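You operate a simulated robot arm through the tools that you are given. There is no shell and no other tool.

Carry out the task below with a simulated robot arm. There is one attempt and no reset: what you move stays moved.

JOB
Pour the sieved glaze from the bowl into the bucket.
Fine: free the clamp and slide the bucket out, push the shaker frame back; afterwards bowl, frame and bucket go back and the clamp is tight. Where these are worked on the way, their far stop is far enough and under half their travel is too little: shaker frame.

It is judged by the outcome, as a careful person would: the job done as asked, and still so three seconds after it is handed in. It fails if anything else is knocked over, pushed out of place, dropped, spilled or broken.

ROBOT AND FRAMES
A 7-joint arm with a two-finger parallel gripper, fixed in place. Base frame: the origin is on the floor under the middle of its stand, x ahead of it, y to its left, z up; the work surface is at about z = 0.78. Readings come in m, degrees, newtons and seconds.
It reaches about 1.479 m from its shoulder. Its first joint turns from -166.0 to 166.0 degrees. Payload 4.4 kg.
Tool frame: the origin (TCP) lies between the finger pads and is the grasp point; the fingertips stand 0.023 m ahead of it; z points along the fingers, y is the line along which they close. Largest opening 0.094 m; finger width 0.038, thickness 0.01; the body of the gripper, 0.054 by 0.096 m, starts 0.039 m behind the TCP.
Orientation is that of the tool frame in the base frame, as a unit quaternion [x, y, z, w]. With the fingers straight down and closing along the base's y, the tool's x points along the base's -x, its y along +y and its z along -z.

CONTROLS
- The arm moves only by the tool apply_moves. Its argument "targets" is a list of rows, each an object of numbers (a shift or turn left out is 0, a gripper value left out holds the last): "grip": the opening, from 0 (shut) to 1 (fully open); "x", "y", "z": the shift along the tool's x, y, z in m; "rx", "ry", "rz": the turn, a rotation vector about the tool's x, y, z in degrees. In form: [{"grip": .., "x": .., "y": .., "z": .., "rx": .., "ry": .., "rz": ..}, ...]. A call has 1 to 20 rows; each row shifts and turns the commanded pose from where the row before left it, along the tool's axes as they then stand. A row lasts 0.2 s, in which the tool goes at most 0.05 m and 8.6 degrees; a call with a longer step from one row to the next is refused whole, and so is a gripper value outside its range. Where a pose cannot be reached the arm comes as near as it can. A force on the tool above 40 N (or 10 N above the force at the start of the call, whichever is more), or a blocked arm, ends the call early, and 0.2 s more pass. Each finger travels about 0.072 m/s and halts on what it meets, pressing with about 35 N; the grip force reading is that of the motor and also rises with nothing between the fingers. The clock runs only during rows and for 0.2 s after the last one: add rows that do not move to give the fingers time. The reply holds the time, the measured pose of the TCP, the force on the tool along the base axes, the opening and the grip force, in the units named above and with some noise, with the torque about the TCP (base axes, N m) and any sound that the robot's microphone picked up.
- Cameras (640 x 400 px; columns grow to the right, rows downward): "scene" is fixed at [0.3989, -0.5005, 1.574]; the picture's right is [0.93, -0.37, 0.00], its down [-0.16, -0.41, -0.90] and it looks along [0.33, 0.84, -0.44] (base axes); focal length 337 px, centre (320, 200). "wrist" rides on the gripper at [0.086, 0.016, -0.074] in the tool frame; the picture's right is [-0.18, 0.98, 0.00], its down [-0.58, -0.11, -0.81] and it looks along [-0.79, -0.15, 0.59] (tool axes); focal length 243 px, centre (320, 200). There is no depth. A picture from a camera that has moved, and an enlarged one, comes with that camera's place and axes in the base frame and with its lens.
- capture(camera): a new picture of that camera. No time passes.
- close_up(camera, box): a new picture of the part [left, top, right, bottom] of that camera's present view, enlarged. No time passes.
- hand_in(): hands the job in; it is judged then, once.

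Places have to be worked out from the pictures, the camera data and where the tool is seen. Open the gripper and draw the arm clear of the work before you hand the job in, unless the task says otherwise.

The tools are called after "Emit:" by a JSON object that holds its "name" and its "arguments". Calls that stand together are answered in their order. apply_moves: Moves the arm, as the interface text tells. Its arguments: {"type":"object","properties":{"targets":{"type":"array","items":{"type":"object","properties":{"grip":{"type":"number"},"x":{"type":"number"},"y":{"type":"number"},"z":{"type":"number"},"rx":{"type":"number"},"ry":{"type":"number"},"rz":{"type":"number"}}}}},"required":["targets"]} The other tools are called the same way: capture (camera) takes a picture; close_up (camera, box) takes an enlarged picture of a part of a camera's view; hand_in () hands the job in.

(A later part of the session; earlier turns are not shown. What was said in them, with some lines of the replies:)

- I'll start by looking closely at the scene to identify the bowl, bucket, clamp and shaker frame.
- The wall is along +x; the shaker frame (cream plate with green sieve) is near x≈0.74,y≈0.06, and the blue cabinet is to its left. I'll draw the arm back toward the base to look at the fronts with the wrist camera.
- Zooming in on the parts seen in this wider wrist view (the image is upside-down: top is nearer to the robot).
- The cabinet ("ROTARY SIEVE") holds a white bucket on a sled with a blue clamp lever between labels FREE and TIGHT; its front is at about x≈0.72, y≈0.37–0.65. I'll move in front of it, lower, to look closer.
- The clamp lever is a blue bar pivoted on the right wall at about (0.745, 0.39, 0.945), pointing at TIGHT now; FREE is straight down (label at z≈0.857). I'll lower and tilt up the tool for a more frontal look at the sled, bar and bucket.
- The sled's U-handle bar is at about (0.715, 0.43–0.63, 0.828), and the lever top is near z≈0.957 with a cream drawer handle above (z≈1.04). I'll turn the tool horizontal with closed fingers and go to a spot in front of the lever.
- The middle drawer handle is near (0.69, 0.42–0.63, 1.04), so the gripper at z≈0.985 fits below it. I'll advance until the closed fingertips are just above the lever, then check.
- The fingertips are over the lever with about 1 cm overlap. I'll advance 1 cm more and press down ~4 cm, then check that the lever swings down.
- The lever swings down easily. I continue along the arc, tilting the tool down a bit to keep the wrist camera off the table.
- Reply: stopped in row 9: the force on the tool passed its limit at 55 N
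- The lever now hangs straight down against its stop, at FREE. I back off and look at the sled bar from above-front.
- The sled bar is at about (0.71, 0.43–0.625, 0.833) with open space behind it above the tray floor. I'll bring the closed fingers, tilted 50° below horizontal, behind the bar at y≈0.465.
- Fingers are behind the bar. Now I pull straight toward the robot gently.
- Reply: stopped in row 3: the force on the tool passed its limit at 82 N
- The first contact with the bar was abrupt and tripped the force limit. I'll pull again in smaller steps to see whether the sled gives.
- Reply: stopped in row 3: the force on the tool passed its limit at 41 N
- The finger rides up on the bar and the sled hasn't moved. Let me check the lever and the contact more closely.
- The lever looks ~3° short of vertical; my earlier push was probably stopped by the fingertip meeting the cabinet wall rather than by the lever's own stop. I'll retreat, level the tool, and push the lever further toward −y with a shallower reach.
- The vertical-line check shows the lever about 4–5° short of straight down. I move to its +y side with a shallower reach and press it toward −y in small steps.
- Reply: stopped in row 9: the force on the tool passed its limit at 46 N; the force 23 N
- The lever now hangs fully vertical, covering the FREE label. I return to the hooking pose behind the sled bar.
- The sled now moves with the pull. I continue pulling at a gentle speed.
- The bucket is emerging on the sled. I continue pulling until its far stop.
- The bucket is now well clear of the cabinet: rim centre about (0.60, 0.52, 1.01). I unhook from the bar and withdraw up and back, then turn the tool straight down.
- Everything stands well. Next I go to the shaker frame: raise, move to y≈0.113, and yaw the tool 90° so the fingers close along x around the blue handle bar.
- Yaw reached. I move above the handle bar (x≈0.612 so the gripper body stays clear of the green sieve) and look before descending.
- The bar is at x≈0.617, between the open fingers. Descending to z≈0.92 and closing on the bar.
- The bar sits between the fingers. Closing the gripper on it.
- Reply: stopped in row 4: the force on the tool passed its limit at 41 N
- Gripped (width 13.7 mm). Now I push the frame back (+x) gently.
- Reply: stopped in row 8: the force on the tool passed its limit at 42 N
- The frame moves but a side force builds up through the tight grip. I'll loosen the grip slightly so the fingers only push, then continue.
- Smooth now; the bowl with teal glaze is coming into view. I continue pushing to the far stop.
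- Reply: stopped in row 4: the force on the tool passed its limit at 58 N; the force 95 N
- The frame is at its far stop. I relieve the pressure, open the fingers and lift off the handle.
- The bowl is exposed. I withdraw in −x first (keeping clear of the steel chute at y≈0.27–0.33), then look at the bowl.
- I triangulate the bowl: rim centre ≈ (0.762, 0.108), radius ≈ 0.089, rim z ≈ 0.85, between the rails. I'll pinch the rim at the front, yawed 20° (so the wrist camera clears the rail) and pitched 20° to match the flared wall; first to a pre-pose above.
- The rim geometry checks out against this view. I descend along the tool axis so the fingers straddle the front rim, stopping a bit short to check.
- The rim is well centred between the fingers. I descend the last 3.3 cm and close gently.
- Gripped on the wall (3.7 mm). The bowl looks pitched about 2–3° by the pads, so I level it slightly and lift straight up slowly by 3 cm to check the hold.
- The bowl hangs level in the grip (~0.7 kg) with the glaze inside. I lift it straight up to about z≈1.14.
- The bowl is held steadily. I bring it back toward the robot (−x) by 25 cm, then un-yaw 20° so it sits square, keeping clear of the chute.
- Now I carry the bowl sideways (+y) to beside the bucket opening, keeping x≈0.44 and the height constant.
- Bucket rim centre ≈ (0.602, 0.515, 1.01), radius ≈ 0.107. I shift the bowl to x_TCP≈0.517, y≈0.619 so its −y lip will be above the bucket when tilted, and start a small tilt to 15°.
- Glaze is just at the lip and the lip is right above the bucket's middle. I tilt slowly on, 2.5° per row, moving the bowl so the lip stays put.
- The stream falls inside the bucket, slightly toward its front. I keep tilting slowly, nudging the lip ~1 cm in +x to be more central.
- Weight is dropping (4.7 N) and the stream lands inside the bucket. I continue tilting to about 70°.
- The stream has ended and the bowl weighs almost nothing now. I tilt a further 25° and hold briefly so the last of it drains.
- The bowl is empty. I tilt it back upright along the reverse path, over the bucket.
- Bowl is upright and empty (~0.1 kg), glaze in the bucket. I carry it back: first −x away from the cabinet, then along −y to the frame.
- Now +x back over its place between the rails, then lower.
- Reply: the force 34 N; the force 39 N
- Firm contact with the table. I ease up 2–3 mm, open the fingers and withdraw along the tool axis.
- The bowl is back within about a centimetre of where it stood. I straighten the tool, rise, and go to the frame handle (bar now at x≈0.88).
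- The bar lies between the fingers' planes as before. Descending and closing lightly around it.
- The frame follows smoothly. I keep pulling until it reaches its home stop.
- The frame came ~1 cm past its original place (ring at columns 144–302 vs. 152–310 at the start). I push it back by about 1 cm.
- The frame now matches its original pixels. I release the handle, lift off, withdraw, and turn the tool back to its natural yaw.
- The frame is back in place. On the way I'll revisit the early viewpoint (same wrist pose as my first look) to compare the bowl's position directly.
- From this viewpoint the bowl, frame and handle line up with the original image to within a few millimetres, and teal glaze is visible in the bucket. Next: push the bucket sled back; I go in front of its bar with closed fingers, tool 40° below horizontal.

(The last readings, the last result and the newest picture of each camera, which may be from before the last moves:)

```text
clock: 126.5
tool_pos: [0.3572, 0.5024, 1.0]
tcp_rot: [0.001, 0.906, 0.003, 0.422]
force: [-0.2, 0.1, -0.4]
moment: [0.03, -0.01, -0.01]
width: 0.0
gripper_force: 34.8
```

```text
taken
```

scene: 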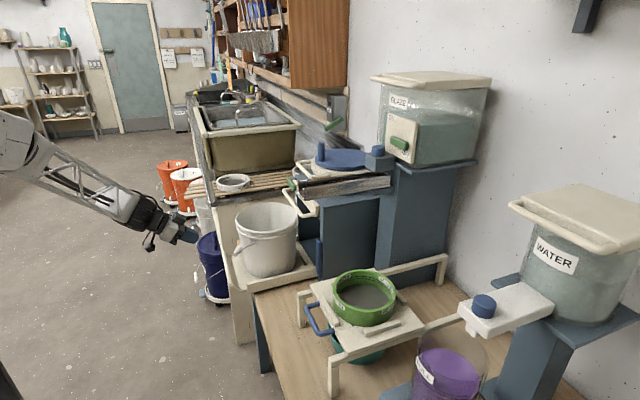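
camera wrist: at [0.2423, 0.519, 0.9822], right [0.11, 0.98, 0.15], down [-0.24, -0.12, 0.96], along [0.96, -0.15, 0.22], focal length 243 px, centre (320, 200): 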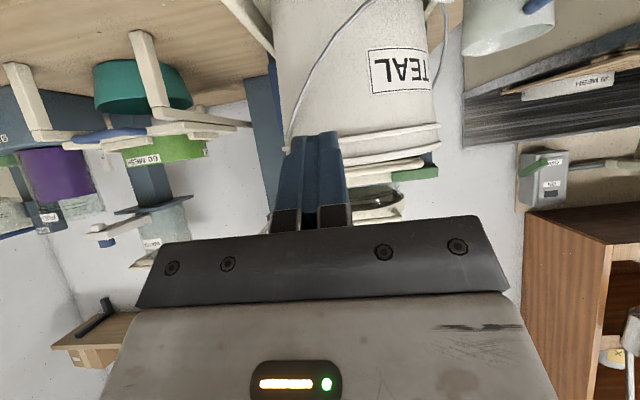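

Emit:
{"name": "apply_moves", "arguments": {"targets": [{"x": 0.0358, "z": 0.03}, {"x": 0.0358, "z": 0.03}, {"x": 0.0352, "z": 0.0296}]}}

Emit:
{"name": "capture", "arguments": {"camera": "wrist"}}

Emit:
{"name": "close_up", "arguments": {"camera": "scene", "box": [160, 180, 340, 310]}}

```text
clock: 127.3
tool_pos: [0.3564, 0.5038, 0.8616]
tcp_rot: [-0.001, 0.907, 0.004, 0.421]
force: [-0.2, 0.7, 0.5]
moment: [-0.01, 0.01, 0.01]
width: 0.0
gripper_force: 35.2
```

```text
taken
camera wrist: at [0.2425, 0.5202, 0.8437], right [0.11, 0.98, 0.15], down [-0.24, -0.12, 0.96], along [0.96, -0.15, 0.22], focal length 243 px, centre (320, 200)
```

wrist: 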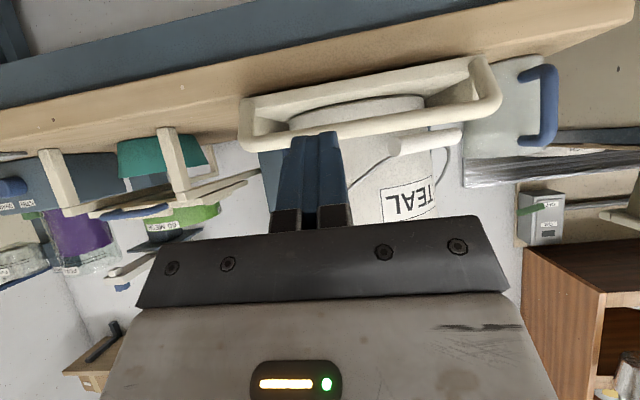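

```text
3.08 times, centred on (250, 245) of scene
camera zoom: at [0.3989, -0.5005, 1.574], right [0.93, -0.37, 0.0], down [-0.16, -0.41, -0.9], along [0.33, 0.84, -0.44], focal length 1037 px, centre (535, 62)
```

zoom: 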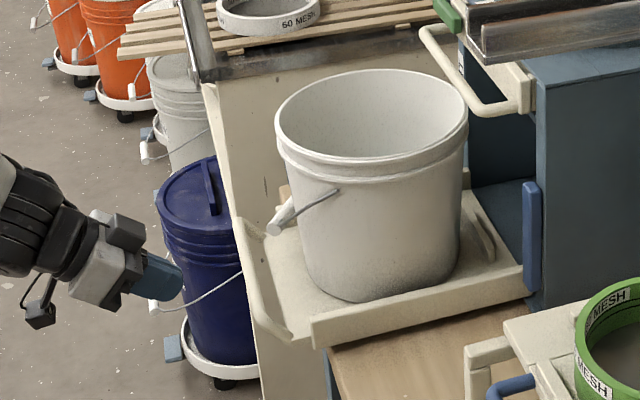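

The bar is at x≈0.455, z≈0.831, right ahead of the fingertips. I approach and push the sled steadily in +x.

Emit:
{"name": "apply_moves", "arguments": {"targets": [{"x": -0.0225, "z": 0.0268}, {"x": -0.0225, "z": 0.0268}, {"x": -0.0032, "z": 0.0038}, {"x": -0.0032, "z": 0.0038}, {"x": -0.0048, "z": 0.0057}, {"x": -0.0064, "z": 0.0077}, {"x": -0.0064, "z": 0.0077}, {"x": -0.0064, "z": 0.0077}]}}

Emit:
{"name": "capture", "arguments": {"camera": "wrist"}}

Emit:
{"name": "close_up", "arguments": {"camera": "scene", "box": [160, 180, 340, 310]}}

```text
clock: 129.1
tool_pos: [0.4737, 0.503, 0.8602]
tcp_rot: [-0.001, 0.907, 0.004, 0.421]
force: [-0.1, -0.1, -0.6]
moment: [0.02, 0.0, 0.02]
width: 0.0
gripper_force: 35.2
```

```text
taken
camera wrist: at [0.3594, 0.5201, 0.8425], right [0.11, 0.98, 0.15], down [-0.24, -0.12, 0.96], along [0.96, -0.15, 0.22], focal length 243 px, centre (320, 200)
```

wrist: 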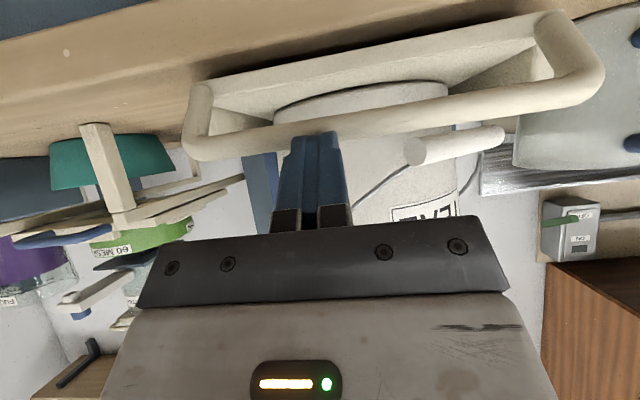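

```text
3.08 times, centred on (250, 245) of scene
camera zoom: at [0.3989, -0.5005, 1.574], right [0.93, -0.37, 0.0], down [-0.16, -0.41, -0.9], along [0.33, 0.84, -0.44], focal length 1037 px, centre (535, 62)
```

zoom: 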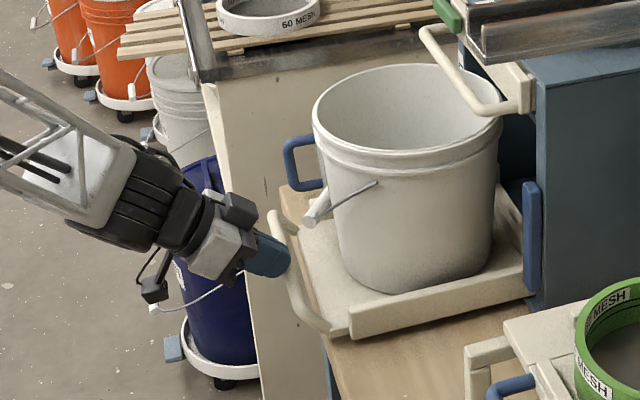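

The sled slides in smoothly. I continue pushing.

Emit:
{"name": "apply_moves", "arguments": {"targets": [{"x": -0.0064, "z": 0.0077}, {"x": -0.0064, "z": 0.0077}, {"x": -0.0064, "z": 0.0077}, {"x": -0.0064, "z": 0.0077}, {"x": -0.0064, "z": 0.0077}, {"x": -0.0064, "z": 0.0077}, {"x": -0.0064, "z": 0.0077}, {"x": -0.0064, "z": 0.0077}, {"x": -0.0064, "z": 0.0077}, {"x": -0.0064, "z": 0.0077}, {"x": -0.0064, "z": 0.0077}, {"x": -0.0064, "z": 0.0077}, {"x": -0.0064, "z": 0.0077}, {"x": -0.0064, "z": 0.0077}, {"x": -0.0064, "z": 0.0077}, {"x": -0.0064, "z": 0.0077}]}}

Emit:
{"name": "capture", "arguments": {"camera": "wrist"}}

Emit:
{"name": "close_up", "arguments": {"camera": "scene", "box": [220, 160, 400, 290]}}

```text
clock: 132.5
tool_pos: [0.6344, 0.5057, 0.8591]
tcp_rot: [-0.001, 0.907, 0.004, 0.421]
force: [-0.2, 0.1, 0.1]
moment: [0.01, -0.01, 0.02]
width: 0.0003
gripper_force: 35.2
```

```text
taken
camera wrist: at [0.5195, 0.5213, 0.8415], right [0.11, 0.98, 0.15], down [-0.24, -0.12, 0.96], along [0.96, -0.15, 0.22], focal length 243 px, centre (320, 200)
```

wrist: 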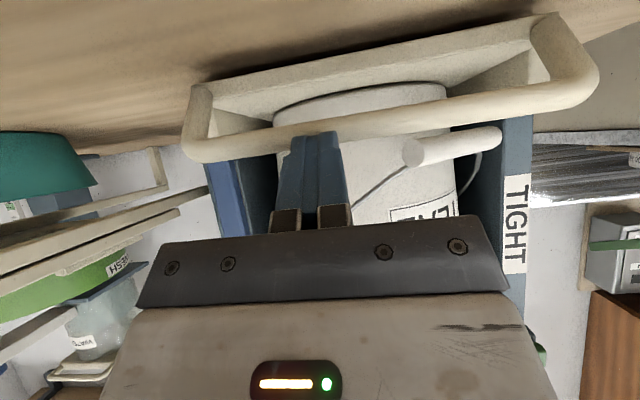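

```text
3.08 times, centred on (310, 225) of scene
camera zoom: at [0.3989, -0.5005, 1.574], right [0.93, -0.37, 0.0], down [-0.16, -0.41, -0.9], along [0.33, 0.84, -0.44], focal length 1037 px, centre (351, 123)
```

zoom: 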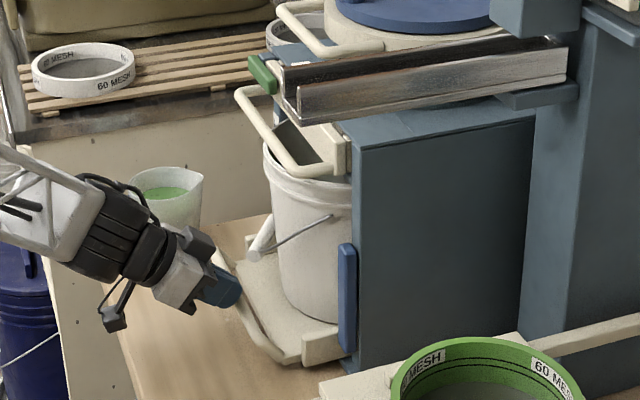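

Emit:
{"name": "apply_moves", "arguments": {"targets": [{"x": -0.0064, "z": 0.0077}, {"x": -0.0064, "z": 0.0077}, {"x": -0.0064, "z": 0.0077}, {"x": -0.0051, "z": 0.0061}, {"x": -0.0032, "z": 0.0038}, {"x": -0.0026, "z": 0.0031}, {"x": -0.0026, "z": 0.0031}, {"x": -0.0026, "z": 0.0031}]}}

Emit:
{"name": "close_up", "arguments": {"camera": "scene", "box": [220, 160, 400, 290]}}

Emit:
{"name": "capture", "arguments": {"camera": "wrist"}}

```text
clock: 134.3
tool_pos: [0.6892, 0.5058, 0.8571]
tcp_rot: [-0.001, 0.907, 0.004, 0.421]
force: [-1.0, -0.5, 1.0]
moment: [0.01, -0.01, 0.0]
width: 0.0
gripper_force: 35.3
```

```text
3.08 times, centred on (310, 225) of scene
camera zoom: at [0.3989, -0.5005, 1.574], right [0.93, -0.37, 0.0], down [-0.16, -0.41, -0.9], along [0.33, 0.84, -0.44], focal length 1037 px, centre (351, 123)
```

zoom: 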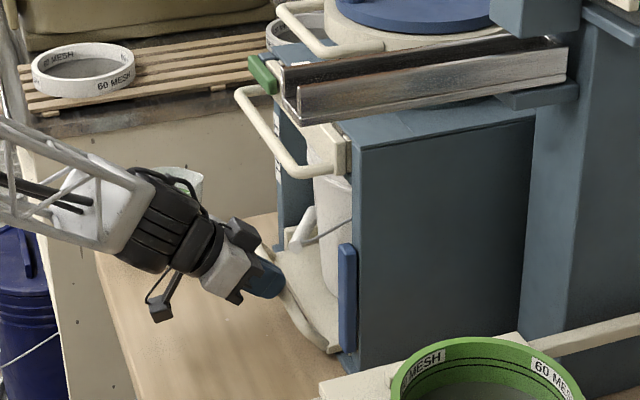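

```text
taken
camera wrist: at [0.5745, 0.5225, 0.8399], right [0.11, 0.98, 0.15], down [-0.24, -0.12, 0.96], along [0.96, -0.15, 0.22], focal length 243 px, centre (320, 200)
```

wrist: 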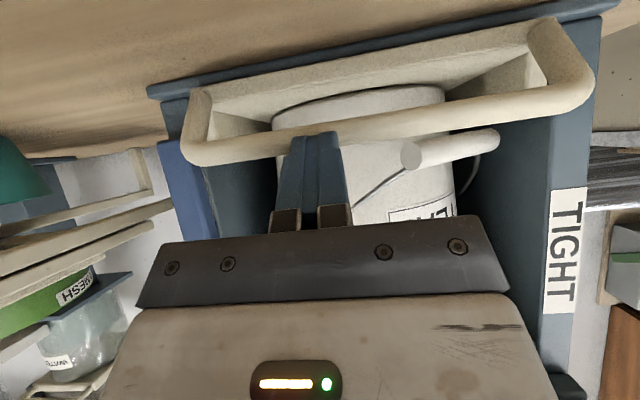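

Emit:
{"name": "apply_moves", "arguments": {"targets": [{"x": -0.0026, "z": 0.0031}, {"x": -0.0026, "z": 0.0031}, {"x": -0.0019, "z": 0.0023}, {"x": -0.0019, "z": 0.0023}, {"x": -0.0019, "z": 0.0023}]}}

Emit:
{"name": "close_up", "arguments": {"camera": "scene", "box": [220, 160, 400, 290]}}

```text
clock: 134.8
tool_pos: [0.6929, 0.5052, 0.8573]
tcp_rot: [0.0, 0.907, 0.003, 0.421]
force: [-27.6, -8.6, 12.6]
moment: [-0.12, 0.27, -0.27]
width: 0.0
gripper_force: 35.1
stopped in row 2: the force on the tool passed its limit at 58 N (the readings are from after the stop); the commanded pose is now the measured one
```

```text
3.08 times, centred on (310, 225) of scene
camera zoom: at [0.3989, -0.5005, 1.574], right [0.93, -0.37, 0.0], down [-0.16, -0.41, -0.9], along [0.33, 0.84, -0.44], focal length 1037 px, centre (351, 123)
```

zoom: 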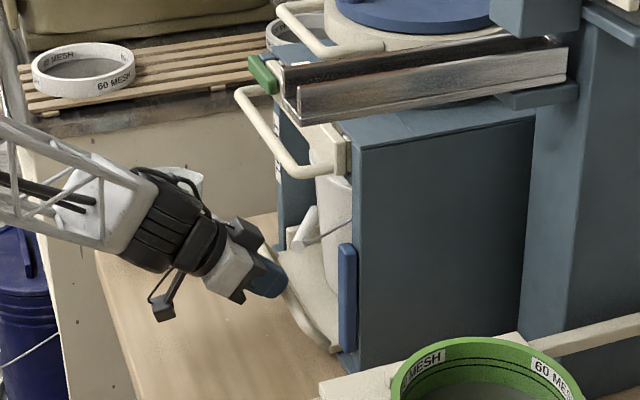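

The sled is home against its stop (bar at x≈0.712, as at the start). I back off, shift to the −y side of the hanging lever, and flatten the tool to ~25° below horizontal.

Emit:
{"name": "apply_moves", "arguments": {"targets": [{"x": 0.0322, "z": -0.0383}, {"x": 0.0322, "z": -0.0383}, {"x": -0.0306, "z": -0.0257}, {"y": -0.04}, {"y": -0.04}, {"y": -0.04}, {"y": -0.04}, {"ry": -7.5}, {"ry": -7.5}]}}

Emit:
{"name": "capture", "arguments": {"camera": "wrist"}}

Emit:
{"name": "close_up", "arguments": {"camera": "scene", "box": [220, 160, 400, 290]}}

```text
clock: 136.8
tool_pos: [0.5941, 0.3439, 0.8974]
tcp_rot: [0.0, 0.845, 0.004, 0.535]
force: [0.8, -0.5, 0.1]
moment: [0.0, 0.01, -0.02]
width: 0.0
gripper_force: 35.1
```

```text
taken
camera wrist: at [0.4888, 0.3614, 0.8503], right [0.07, 0.98, 0.17], down [-0.48, -0.12, 0.87], along [0.87, -0.15, 0.46], focal length 243 px, centre (320, 200)
```

wrist: 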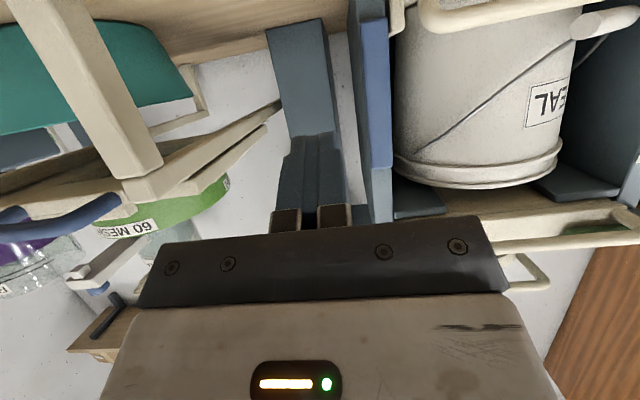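

```text
3.08 times, centred on (310, 225) of scene
camera zoom: at [0.3989, -0.5005, 1.574], right [0.93, -0.37, 0.0], down [-0.16, -0.41, -0.9], along [0.33, 0.84, -0.44], focal length 1037 px, centre (351, 123)
```

zoom: 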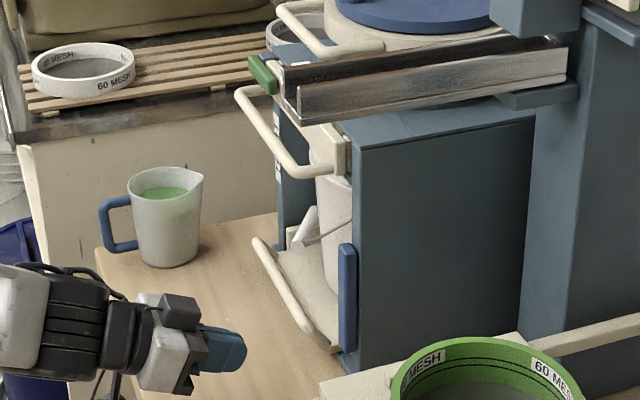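

The sled bar matches its initial picture. Now I advance the fingertips beside the lever on its −y side.

Emit:
{"name": "apply_moves", "arguments": {"targets": [{"x": -0.0123, "z": 0.0436}, {"x": -0.0123, "z": 0.0436}, {"x": -0.0124, "z": 0.0435}]}}

Emit:
{"name": "capture", "arguments": {"camera": "wrist"}}

Emit:
{"name": "close_up", "arguments": {"camera": "scene", "box": [250, 180, 370, 280]}}

```text
clock: 137.6
tool_pos: [0.7259, 0.3443, 0.8762]
tcp_rot: [0.0, 0.844, 0.004, 0.536]
force: [0.9, -0.7, -0.3]
moment: [0.01, 0.02, 0.01]
width: 0.0
gripper_force: 34.5
```

```text
taken
camera wrist: at [0.6199, 0.3607, 0.8289], right [0.07, 0.98, 0.17], down [-0.48, -0.12, 0.87], along [0.87, -0.15, 0.46], focal length 243 px, centre (320, 200)
```

wrist: 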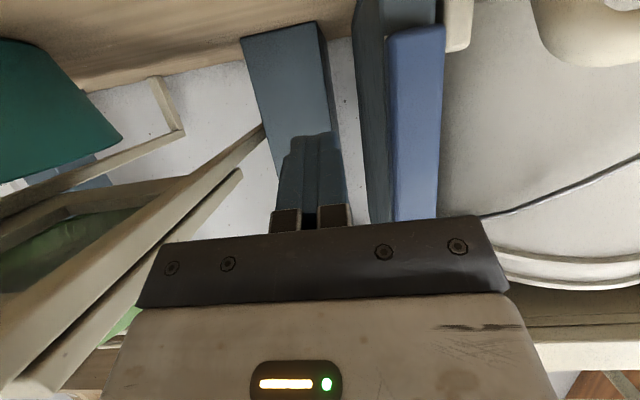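

```text
4.00 times, centred on (310, 230) of scene
camera zoom: at [0.3989, -0.5005, 1.574], right [0.93, -0.37, 0.0], down [-0.16, -0.41, -0.9], along [0.33, 0.84, -0.44], focal length 1348 px, centre (360, 80)
```

zoom: 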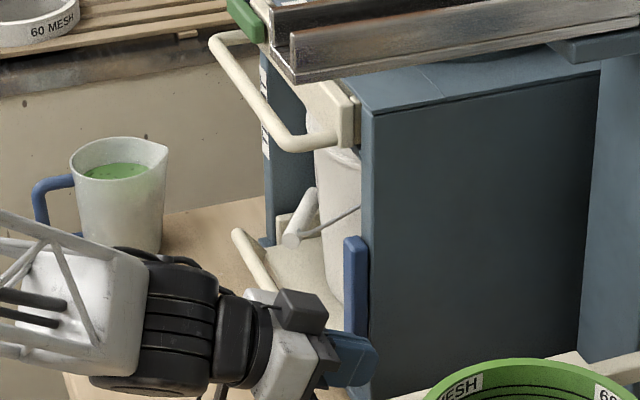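

The fingertips are beside the lever on its −y side. I flatten a bit more, pull the tip back 4 mm to stay clear of the wall edge, and begin pushing the lever along its arc toward +y and up.

Emit:
{"name": "apply_moves", "arguments": {"targets": [{"x": -0.0064, "z": -0.0075, "ry": -5.3}, {"y": 0.013}, {"y": 0.01}, {"x": 0.0019, "y": 0.008, "z": 0.0007}, {"x": 0.0028, "y": 0.008, "z": 0.001}, {"x": 0.0019, "y": 0.008, "z": 0.0007}, {"y": 0.008}, {"x": -0.0009, "y": 0.008, "z": -0.0003}]}}

Emit:
{"name": "capture", "arguments": {"camera": "wrist"}}

Emit:
{"name": "close_up", "arguments": {"camera": "scene", "box": [250, 180, 370, 280]}}

```text
clock: 139.4
tool_pos: [0.7223, 0.4088, 0.8772]
tcp_rot: [0.0, 0.819, 0.004, 0.573]
force: [0.1, -0.9, 0.0]
moment: [0.02, -0.03, 0.0]
width: 0.0003
gripper_force: 34.9
```

```text
taken
camera wrist: at [0.6216, 0.4255, 0.8218], right [0.06, 0.98, 0.18], down [-0.56, -0.12, 0.82], along [0.83, -0.15, 0.54], focal length 243 px, centre (320, 200)
```

wrist: 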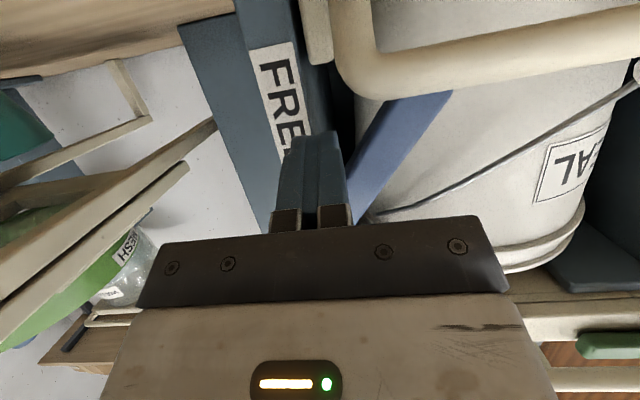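

```text
4.00 times, centred on (310, 230) of scene
camera zoom: at [0.3989, -0.5005, 1.574], right [0.93, -0.37, 0.0], down [-0.16, -0.41, -0.9], along [0.33, 0.84, -0.44], focal length 1348 px, centre (360, 80)
```

zoom: 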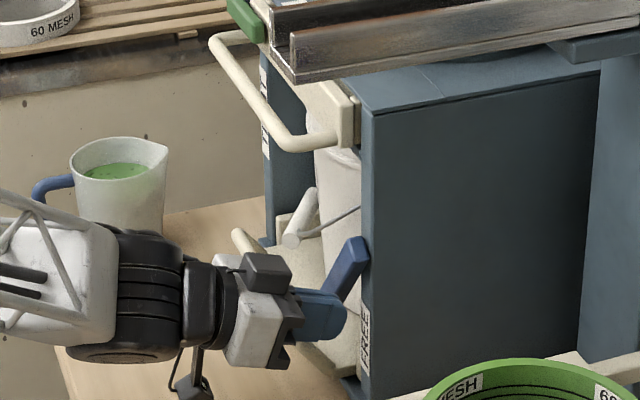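

The lever is swinging up. Continuing the arc upward.

Emit:
{"name": "apply_moves", "arguments": {"targets": [{"x": -0.0028, "y": 0.008, "z": -0.001}, {"x": -0.0038, "y": 0.008, "z": -0.0014}, {"x": -0.0047, "y": 0.007, "z": -0.0017}, {"x": -0.0056, "y": 0.006, "z": -0.0021}, {"x": -0.0066, "y": 0.006, "z": -0.0024}, {"x": -0.0066, "y": 0.005, "z": -0.0024}]}}

Emit:
{"name": "capture", "arguments": {"camera": "wrist"}}

Emit:
{"name": "close_up", "arguments": {"camera": "scene", "box": [250, 180, 370, 280]}}

```text
clock: 140.8
tool_pos: [0.7223, 0.4485, 0.9103]
tcp_rot: [0.0, 0.819, 0.003, 0.574]
force: [-0.3, 0.5, 0.0]
moment: [0.03, -0.04, -0.01]
width: 0.0
gripper_force: 34.4
```

```text
taken
camera wrist: at [0.6207, 0.4658, 0.854], right [0.06, 0.98, 0.18], down [-0.56, -0.12, 0.82], along [0.83, -0.15, 0.54], focal length 243 px, centre (320, 200)
```

wrist: 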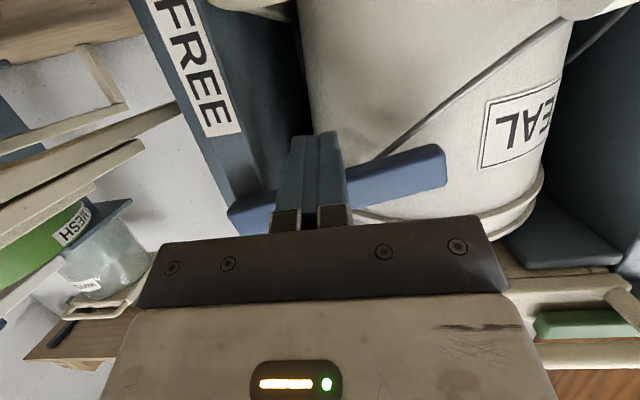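

```text
4.00 times, centred on (310, 230) of scene
camera zoom: at [0.3989, -0.5005, 1.574], right [0.93, -0.37, 0.0], down [-0.16, -0.41, -0.9], along [0.33, 0.84, -0.44], focal length 1348 px, centre (360, 80)
```

zoom: 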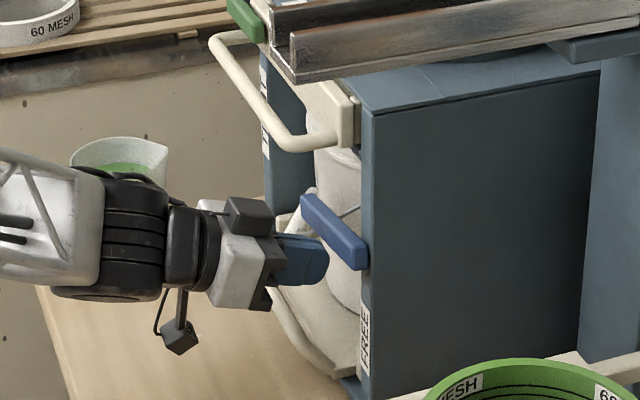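

Emit:
{"name": "apply_moves", "arguments": {"targets": [{"x": -0.0028, "z": -0.001}, {"x": -0.0028, "z": -0.001}, {"x": -0.0028, "z": -0.001}, {"x": -0.0019, "z": -0.0007}, {"x": -0.0019, "z": -0.0007}, {"x": -0.0019, "z": -0.0007}, {"x": -0.0019, "z": -0.0007}, {"x": -0.0019, "z": -0.0007}]}}

Emit:
{"name": "capture", "arguments": {"camera": "wrist"}}

Emit:
{"name": "close_up", "arguments": {"camera": "scene", "box": [250, 180, 370, 280]}}

```text
clock: 142.4
tool_pos: [0.7214, 0.4475, 0.9213]
tcp_rot: [-0.002, 0.82, 0.003, 0.572]
force: [-1.4, -0.3, -3.4]
moment: [-0.06, 0.06, 0.03]
width: 0.0001
gripper_force: 34.7
stopped in row 8: the force on the tool passed its limit at 43 N (the readings are from after the stop); the commanded pose is now the measured one
```

```text
taken
camera wrist: at [0.6199, 0.4648, 0.8656], right [0.06, 0.98, 0.18], down [-0.55, -0.11, 0.83], along [0.83, -0.15, 0.54], focal length 243 px, centre (320, 200)
```

wrist: 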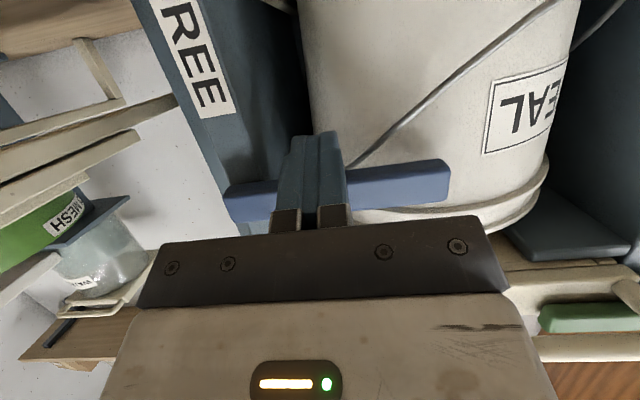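

```text
4.00 times, centred on (310, 230) of scene
camera zoom: at [0.3989, -0.5005, 1.574], right [0.93, -0.37, 0.0], down [-0.16, -0.41, -0.9], along [0.33, 0.84, -0.44], focal length 1348 px, centre (360, 80)
```

zoom: 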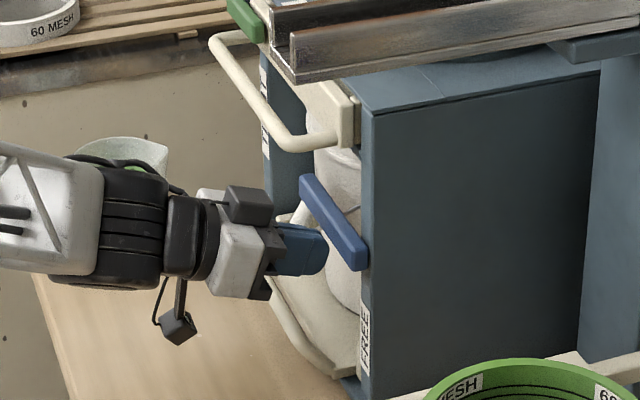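

The lever is level and at its stop. I press once more to make sure it is fully tight.

Emit:
{"name": "apply_moves", "arguments": {"targets": [{"y": 0.01}, {"x": -0.0014, "z": -0.0005}, {"x": -0.0014, "z": -0.0005}, {"x": -0.0014, "z": -0.0005}, {"x": -0.0014, "z": -0.0005}]}}

Emit:
{"name": "capture", "arguments": {"camera": "wrist"}}

```text
clock: 143.5
tool_pos: [0.72, 0.4589, 0.9214]
tcp_rot: [-0.002, 0.822, 0.001, 0.569]
force: [-1.8, -0.7, -4.2]
moment: [-0.01, 0.06, 0.02]
width: 0.0
gripper_force: 35.1
stopped in row 5: the force on the tool passed its limit at 42 N (the readings are from after the stop); the commanded pose is now the measured one
```

```text
taken
camera wrist: at [0.6185, 0.4742, 0.8665], right [0.06, 0.98, 0.17], down [-0.55, -0.11, 0.83], along [0.83, -0.14, 0.53], focal length 243 px, centre (320, 200)
```

wrist: 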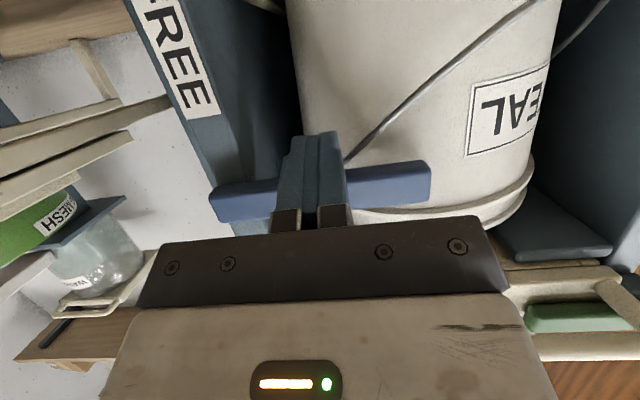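

It is at its stop. I drop the fingers away from the lever, retreat, and check that it stays.

Emit:
{"name": "apply_moves", "arguments": {"targets": [{"x": 0.0141, "z": 0.0051}, {"x": 0.0171, "z": -0.0465}, {"x": 0.0171, "z": -0.0465}, {"x": 0.0171, "z": -0.0465}, {"x": 0.0171, "z": -0.0465}, {"x": -0.0465, "z": -0.0171}, {"x": -0.0465, "z": -0.0171}]}}

Emit:
{"name": "capture", "arguments": {"camera": "wrist"}}

Emit:
{"name": "close_up", "arguments": {"camera": "scene", "box": [220, 130, 440, 290]}}

```text
clock: 145.1
tool_pos: [0.519, 0.4571, 1.006]
tcp_rot: [-0.002, 0.822, 0.001, 0.57]
force: [-0.4, -0.9, -1.0]
moment: [-0.02, -0.05, 0.01]
width: 0.0002
gripper_force: 35.2
```

```text
taken
camera wrist: at [0.4176, 0.4742, 0.9509], right [0.06, 0.98, 0.17], down [-0.55, -0.11, 0.83], along [0.83, -0.14, 0.53], focal length 243 px, centre (320, 200)
```

wrist: 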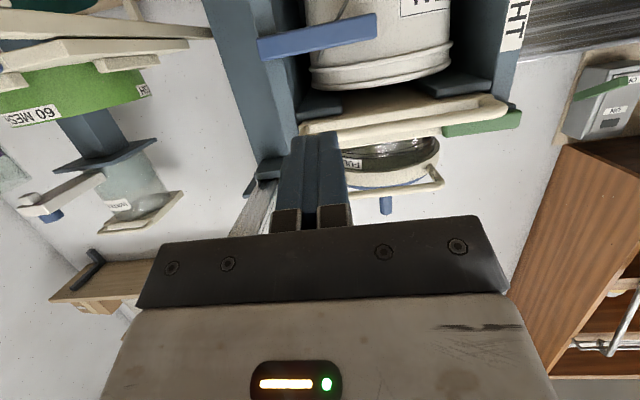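

```text
2.50 times, centred on (330, 210) of scene
camera zoom: at [0.3989, -0.5005, 1.574], right [0.93, -0.37, 0.0], down [-0.16, -0.41, -0.9], along [0.33, 0.84, -0.44], focal length 842 px, centre (295, 175)
```

zoom: 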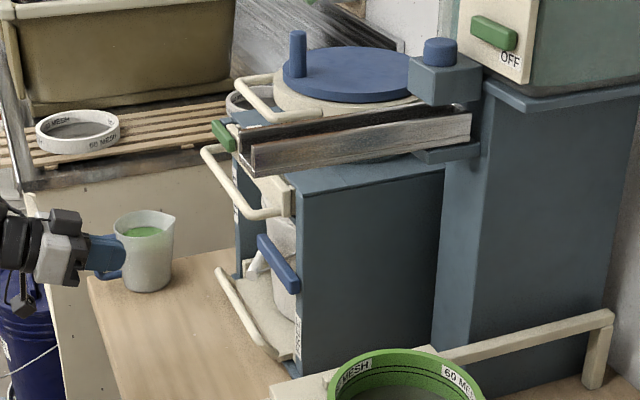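

The lever points at TIGHT exactly as initially, and sled and bar match the first picture. I open the gripper and draw the arm clear, then do a final check.

Emit:
{"name": "apply_moves", "arguments": {"targets": [{"grip": 0.6, "x": -0.03, "z": -0.035}, {"grip": 1.0, "x": -0.03, "z": -0.035}, {"x": -0.045, "z": -0.01}, {"ry": 8}, {"ry": 8}, {"ry": 8}, {"ry": 8}, {"ry": 8}, {"ry": 8}, {"ry": 8}, {"ry": 8}, {"ry": 5.5}, {"z": -0.045}, {"z": -0.045}, {"z": -0.045}, {"y": -0.045}, {"y": -0.045}, {"y": -0.045}, {"y": -0.045}]}}

Emit:
{"name": "capture", "arguments": {"camera": "scene"}}

Emit:
{"name": "capture", "arguments": {"camera": "wrist"}}

```text
clock: 149.1
tool_pos: [0.4875, 0.2748, 1.2683]
tcp_rot: [-0.003, 1.0, 0.0, -0.001]
force: [-0.2, -0.1, -0.3]
moment: [0.05, 0.01, -0.04]
width: 0.0939
gripper_force: 0.0
```

```text
taken
```

scene: 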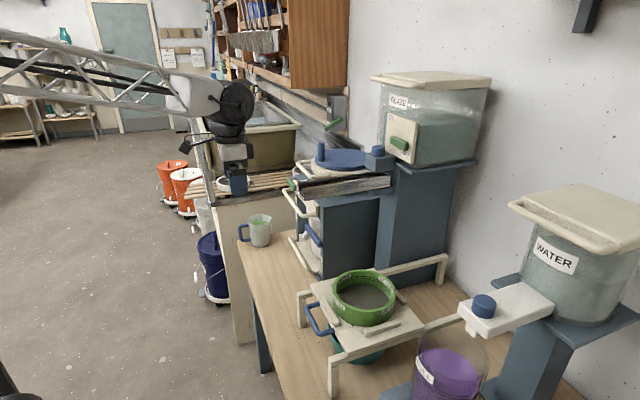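

```text
taken
camera wrist: at [0.3997, 0.2909, 1.3431], right [0.18, 0.98, 0.0], down [0.58, -0.11, 0.81], along [0.79, -0.14, -0.59], focal length 243 px, centre (320, 200)
```

wrist: 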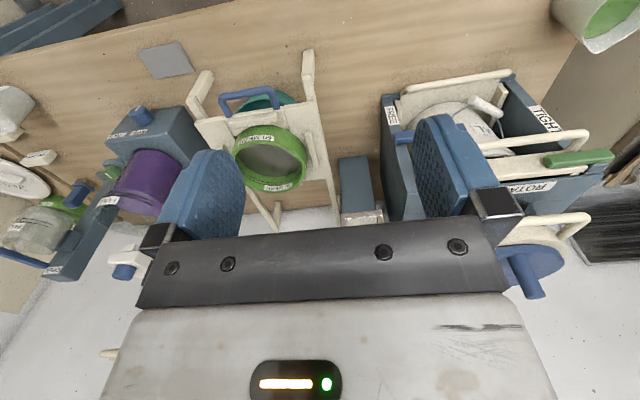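

Emit:
{"name": "close_up", "arguments": {"camera": "scene", "box": [280, 240, 520, 400]}}

Emit:
{"name": "close_up", "arguments": {"camera": "wrist", "box": [180, 40, 340, 220]}}

Emit:
{"name": "close_up", "arguments": {"camera": "wrist", "box": [370, 60, 600, 210]}}

```text
2.50 times, centred on (400, 320) of scene
camera zoom: at [0.3989, -0.5005, 1.574], right [0.93, -0.37, 0.0], down [-0.16, -0.41, -0.9], along [0.33, 0.84, -0.44], focal length 842 px, centre (120, -100)
```

zoom: 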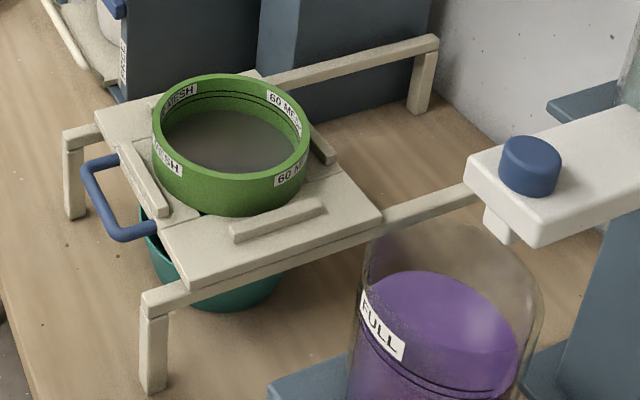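

```text
2.22 times, centred on (260, 130) of wrist
camera zoom: at [0.3997, 0.2909, 1.3431], right [0.18, 0.98, 0.0], down [0.58, -0.11, 0.81], along [0.79, -0.14, -0.59], focal length 539 px, centre (453, 356)
```

zoom: 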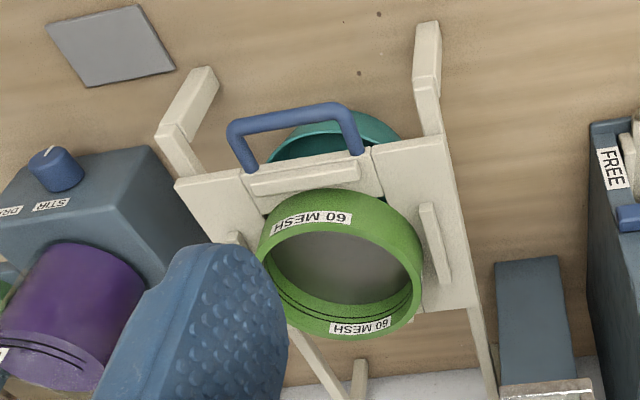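

```text
2.67 times, centred on (485, 135) of wrist
camera zoom: at [0.3997, 0.2909, 1.3431], right [0.18, 0.98, 0.0], down [0.58, -0.11, 0.81], along [0.79, -0.14, -0.59], focal length 647 px, centre (-120, 373)
```

zoom: 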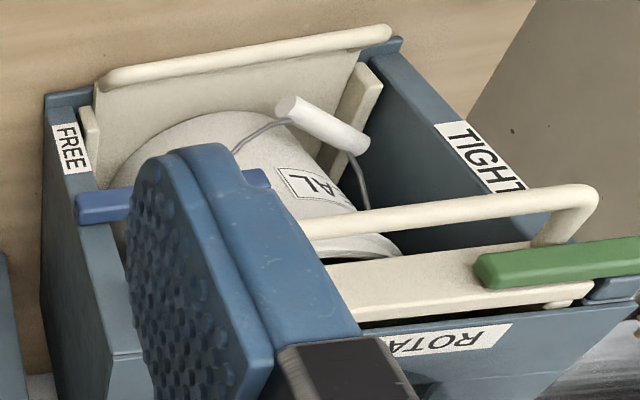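

All checks out: the clamp lever points at TIGHT, sled and bucket are home, the frame matches its initial pixels, the bowl is upright under it, and the glaze is in the bucket. The gripper is open and the arm is clear, so I hand in.

Emit:
{"name": "hand_in", "arguments": {}}

```text
The job is handed in.
```

The sieved glaze is in the bucket, everything is back in place and the clamp is tight. I've handed the job in.

- **Pour:** The stream fell inside the bucket the whole time. I tilted the bowl past vertical and held it there until it drained; it read about 0.1 kg afterwards, down from about 0.7 kg.
- **Clamp:** It is back up against its stop, pointing at TIGHT. On the way out my first push left it a few degrees short of FREE and the sled would not move. A second push released it.
- **Bucket:** It is home against the sled's stop, and the sled handle matches its position in the first pictures.
- **Shaker frame:** I pushed it to its far stop. On the return I pulled it about 1 cm too far, so I pushed it back to match its starting position.
- **Bowl:** It is upright under the frame. It may sit up to about 1 cm closer to the robot than at the start: one view suggested that, another only a few millimetres. I left it there.

I saw nothing spilled, knocked over or moved out of place. The gripper is open and the arm is clear of the work.
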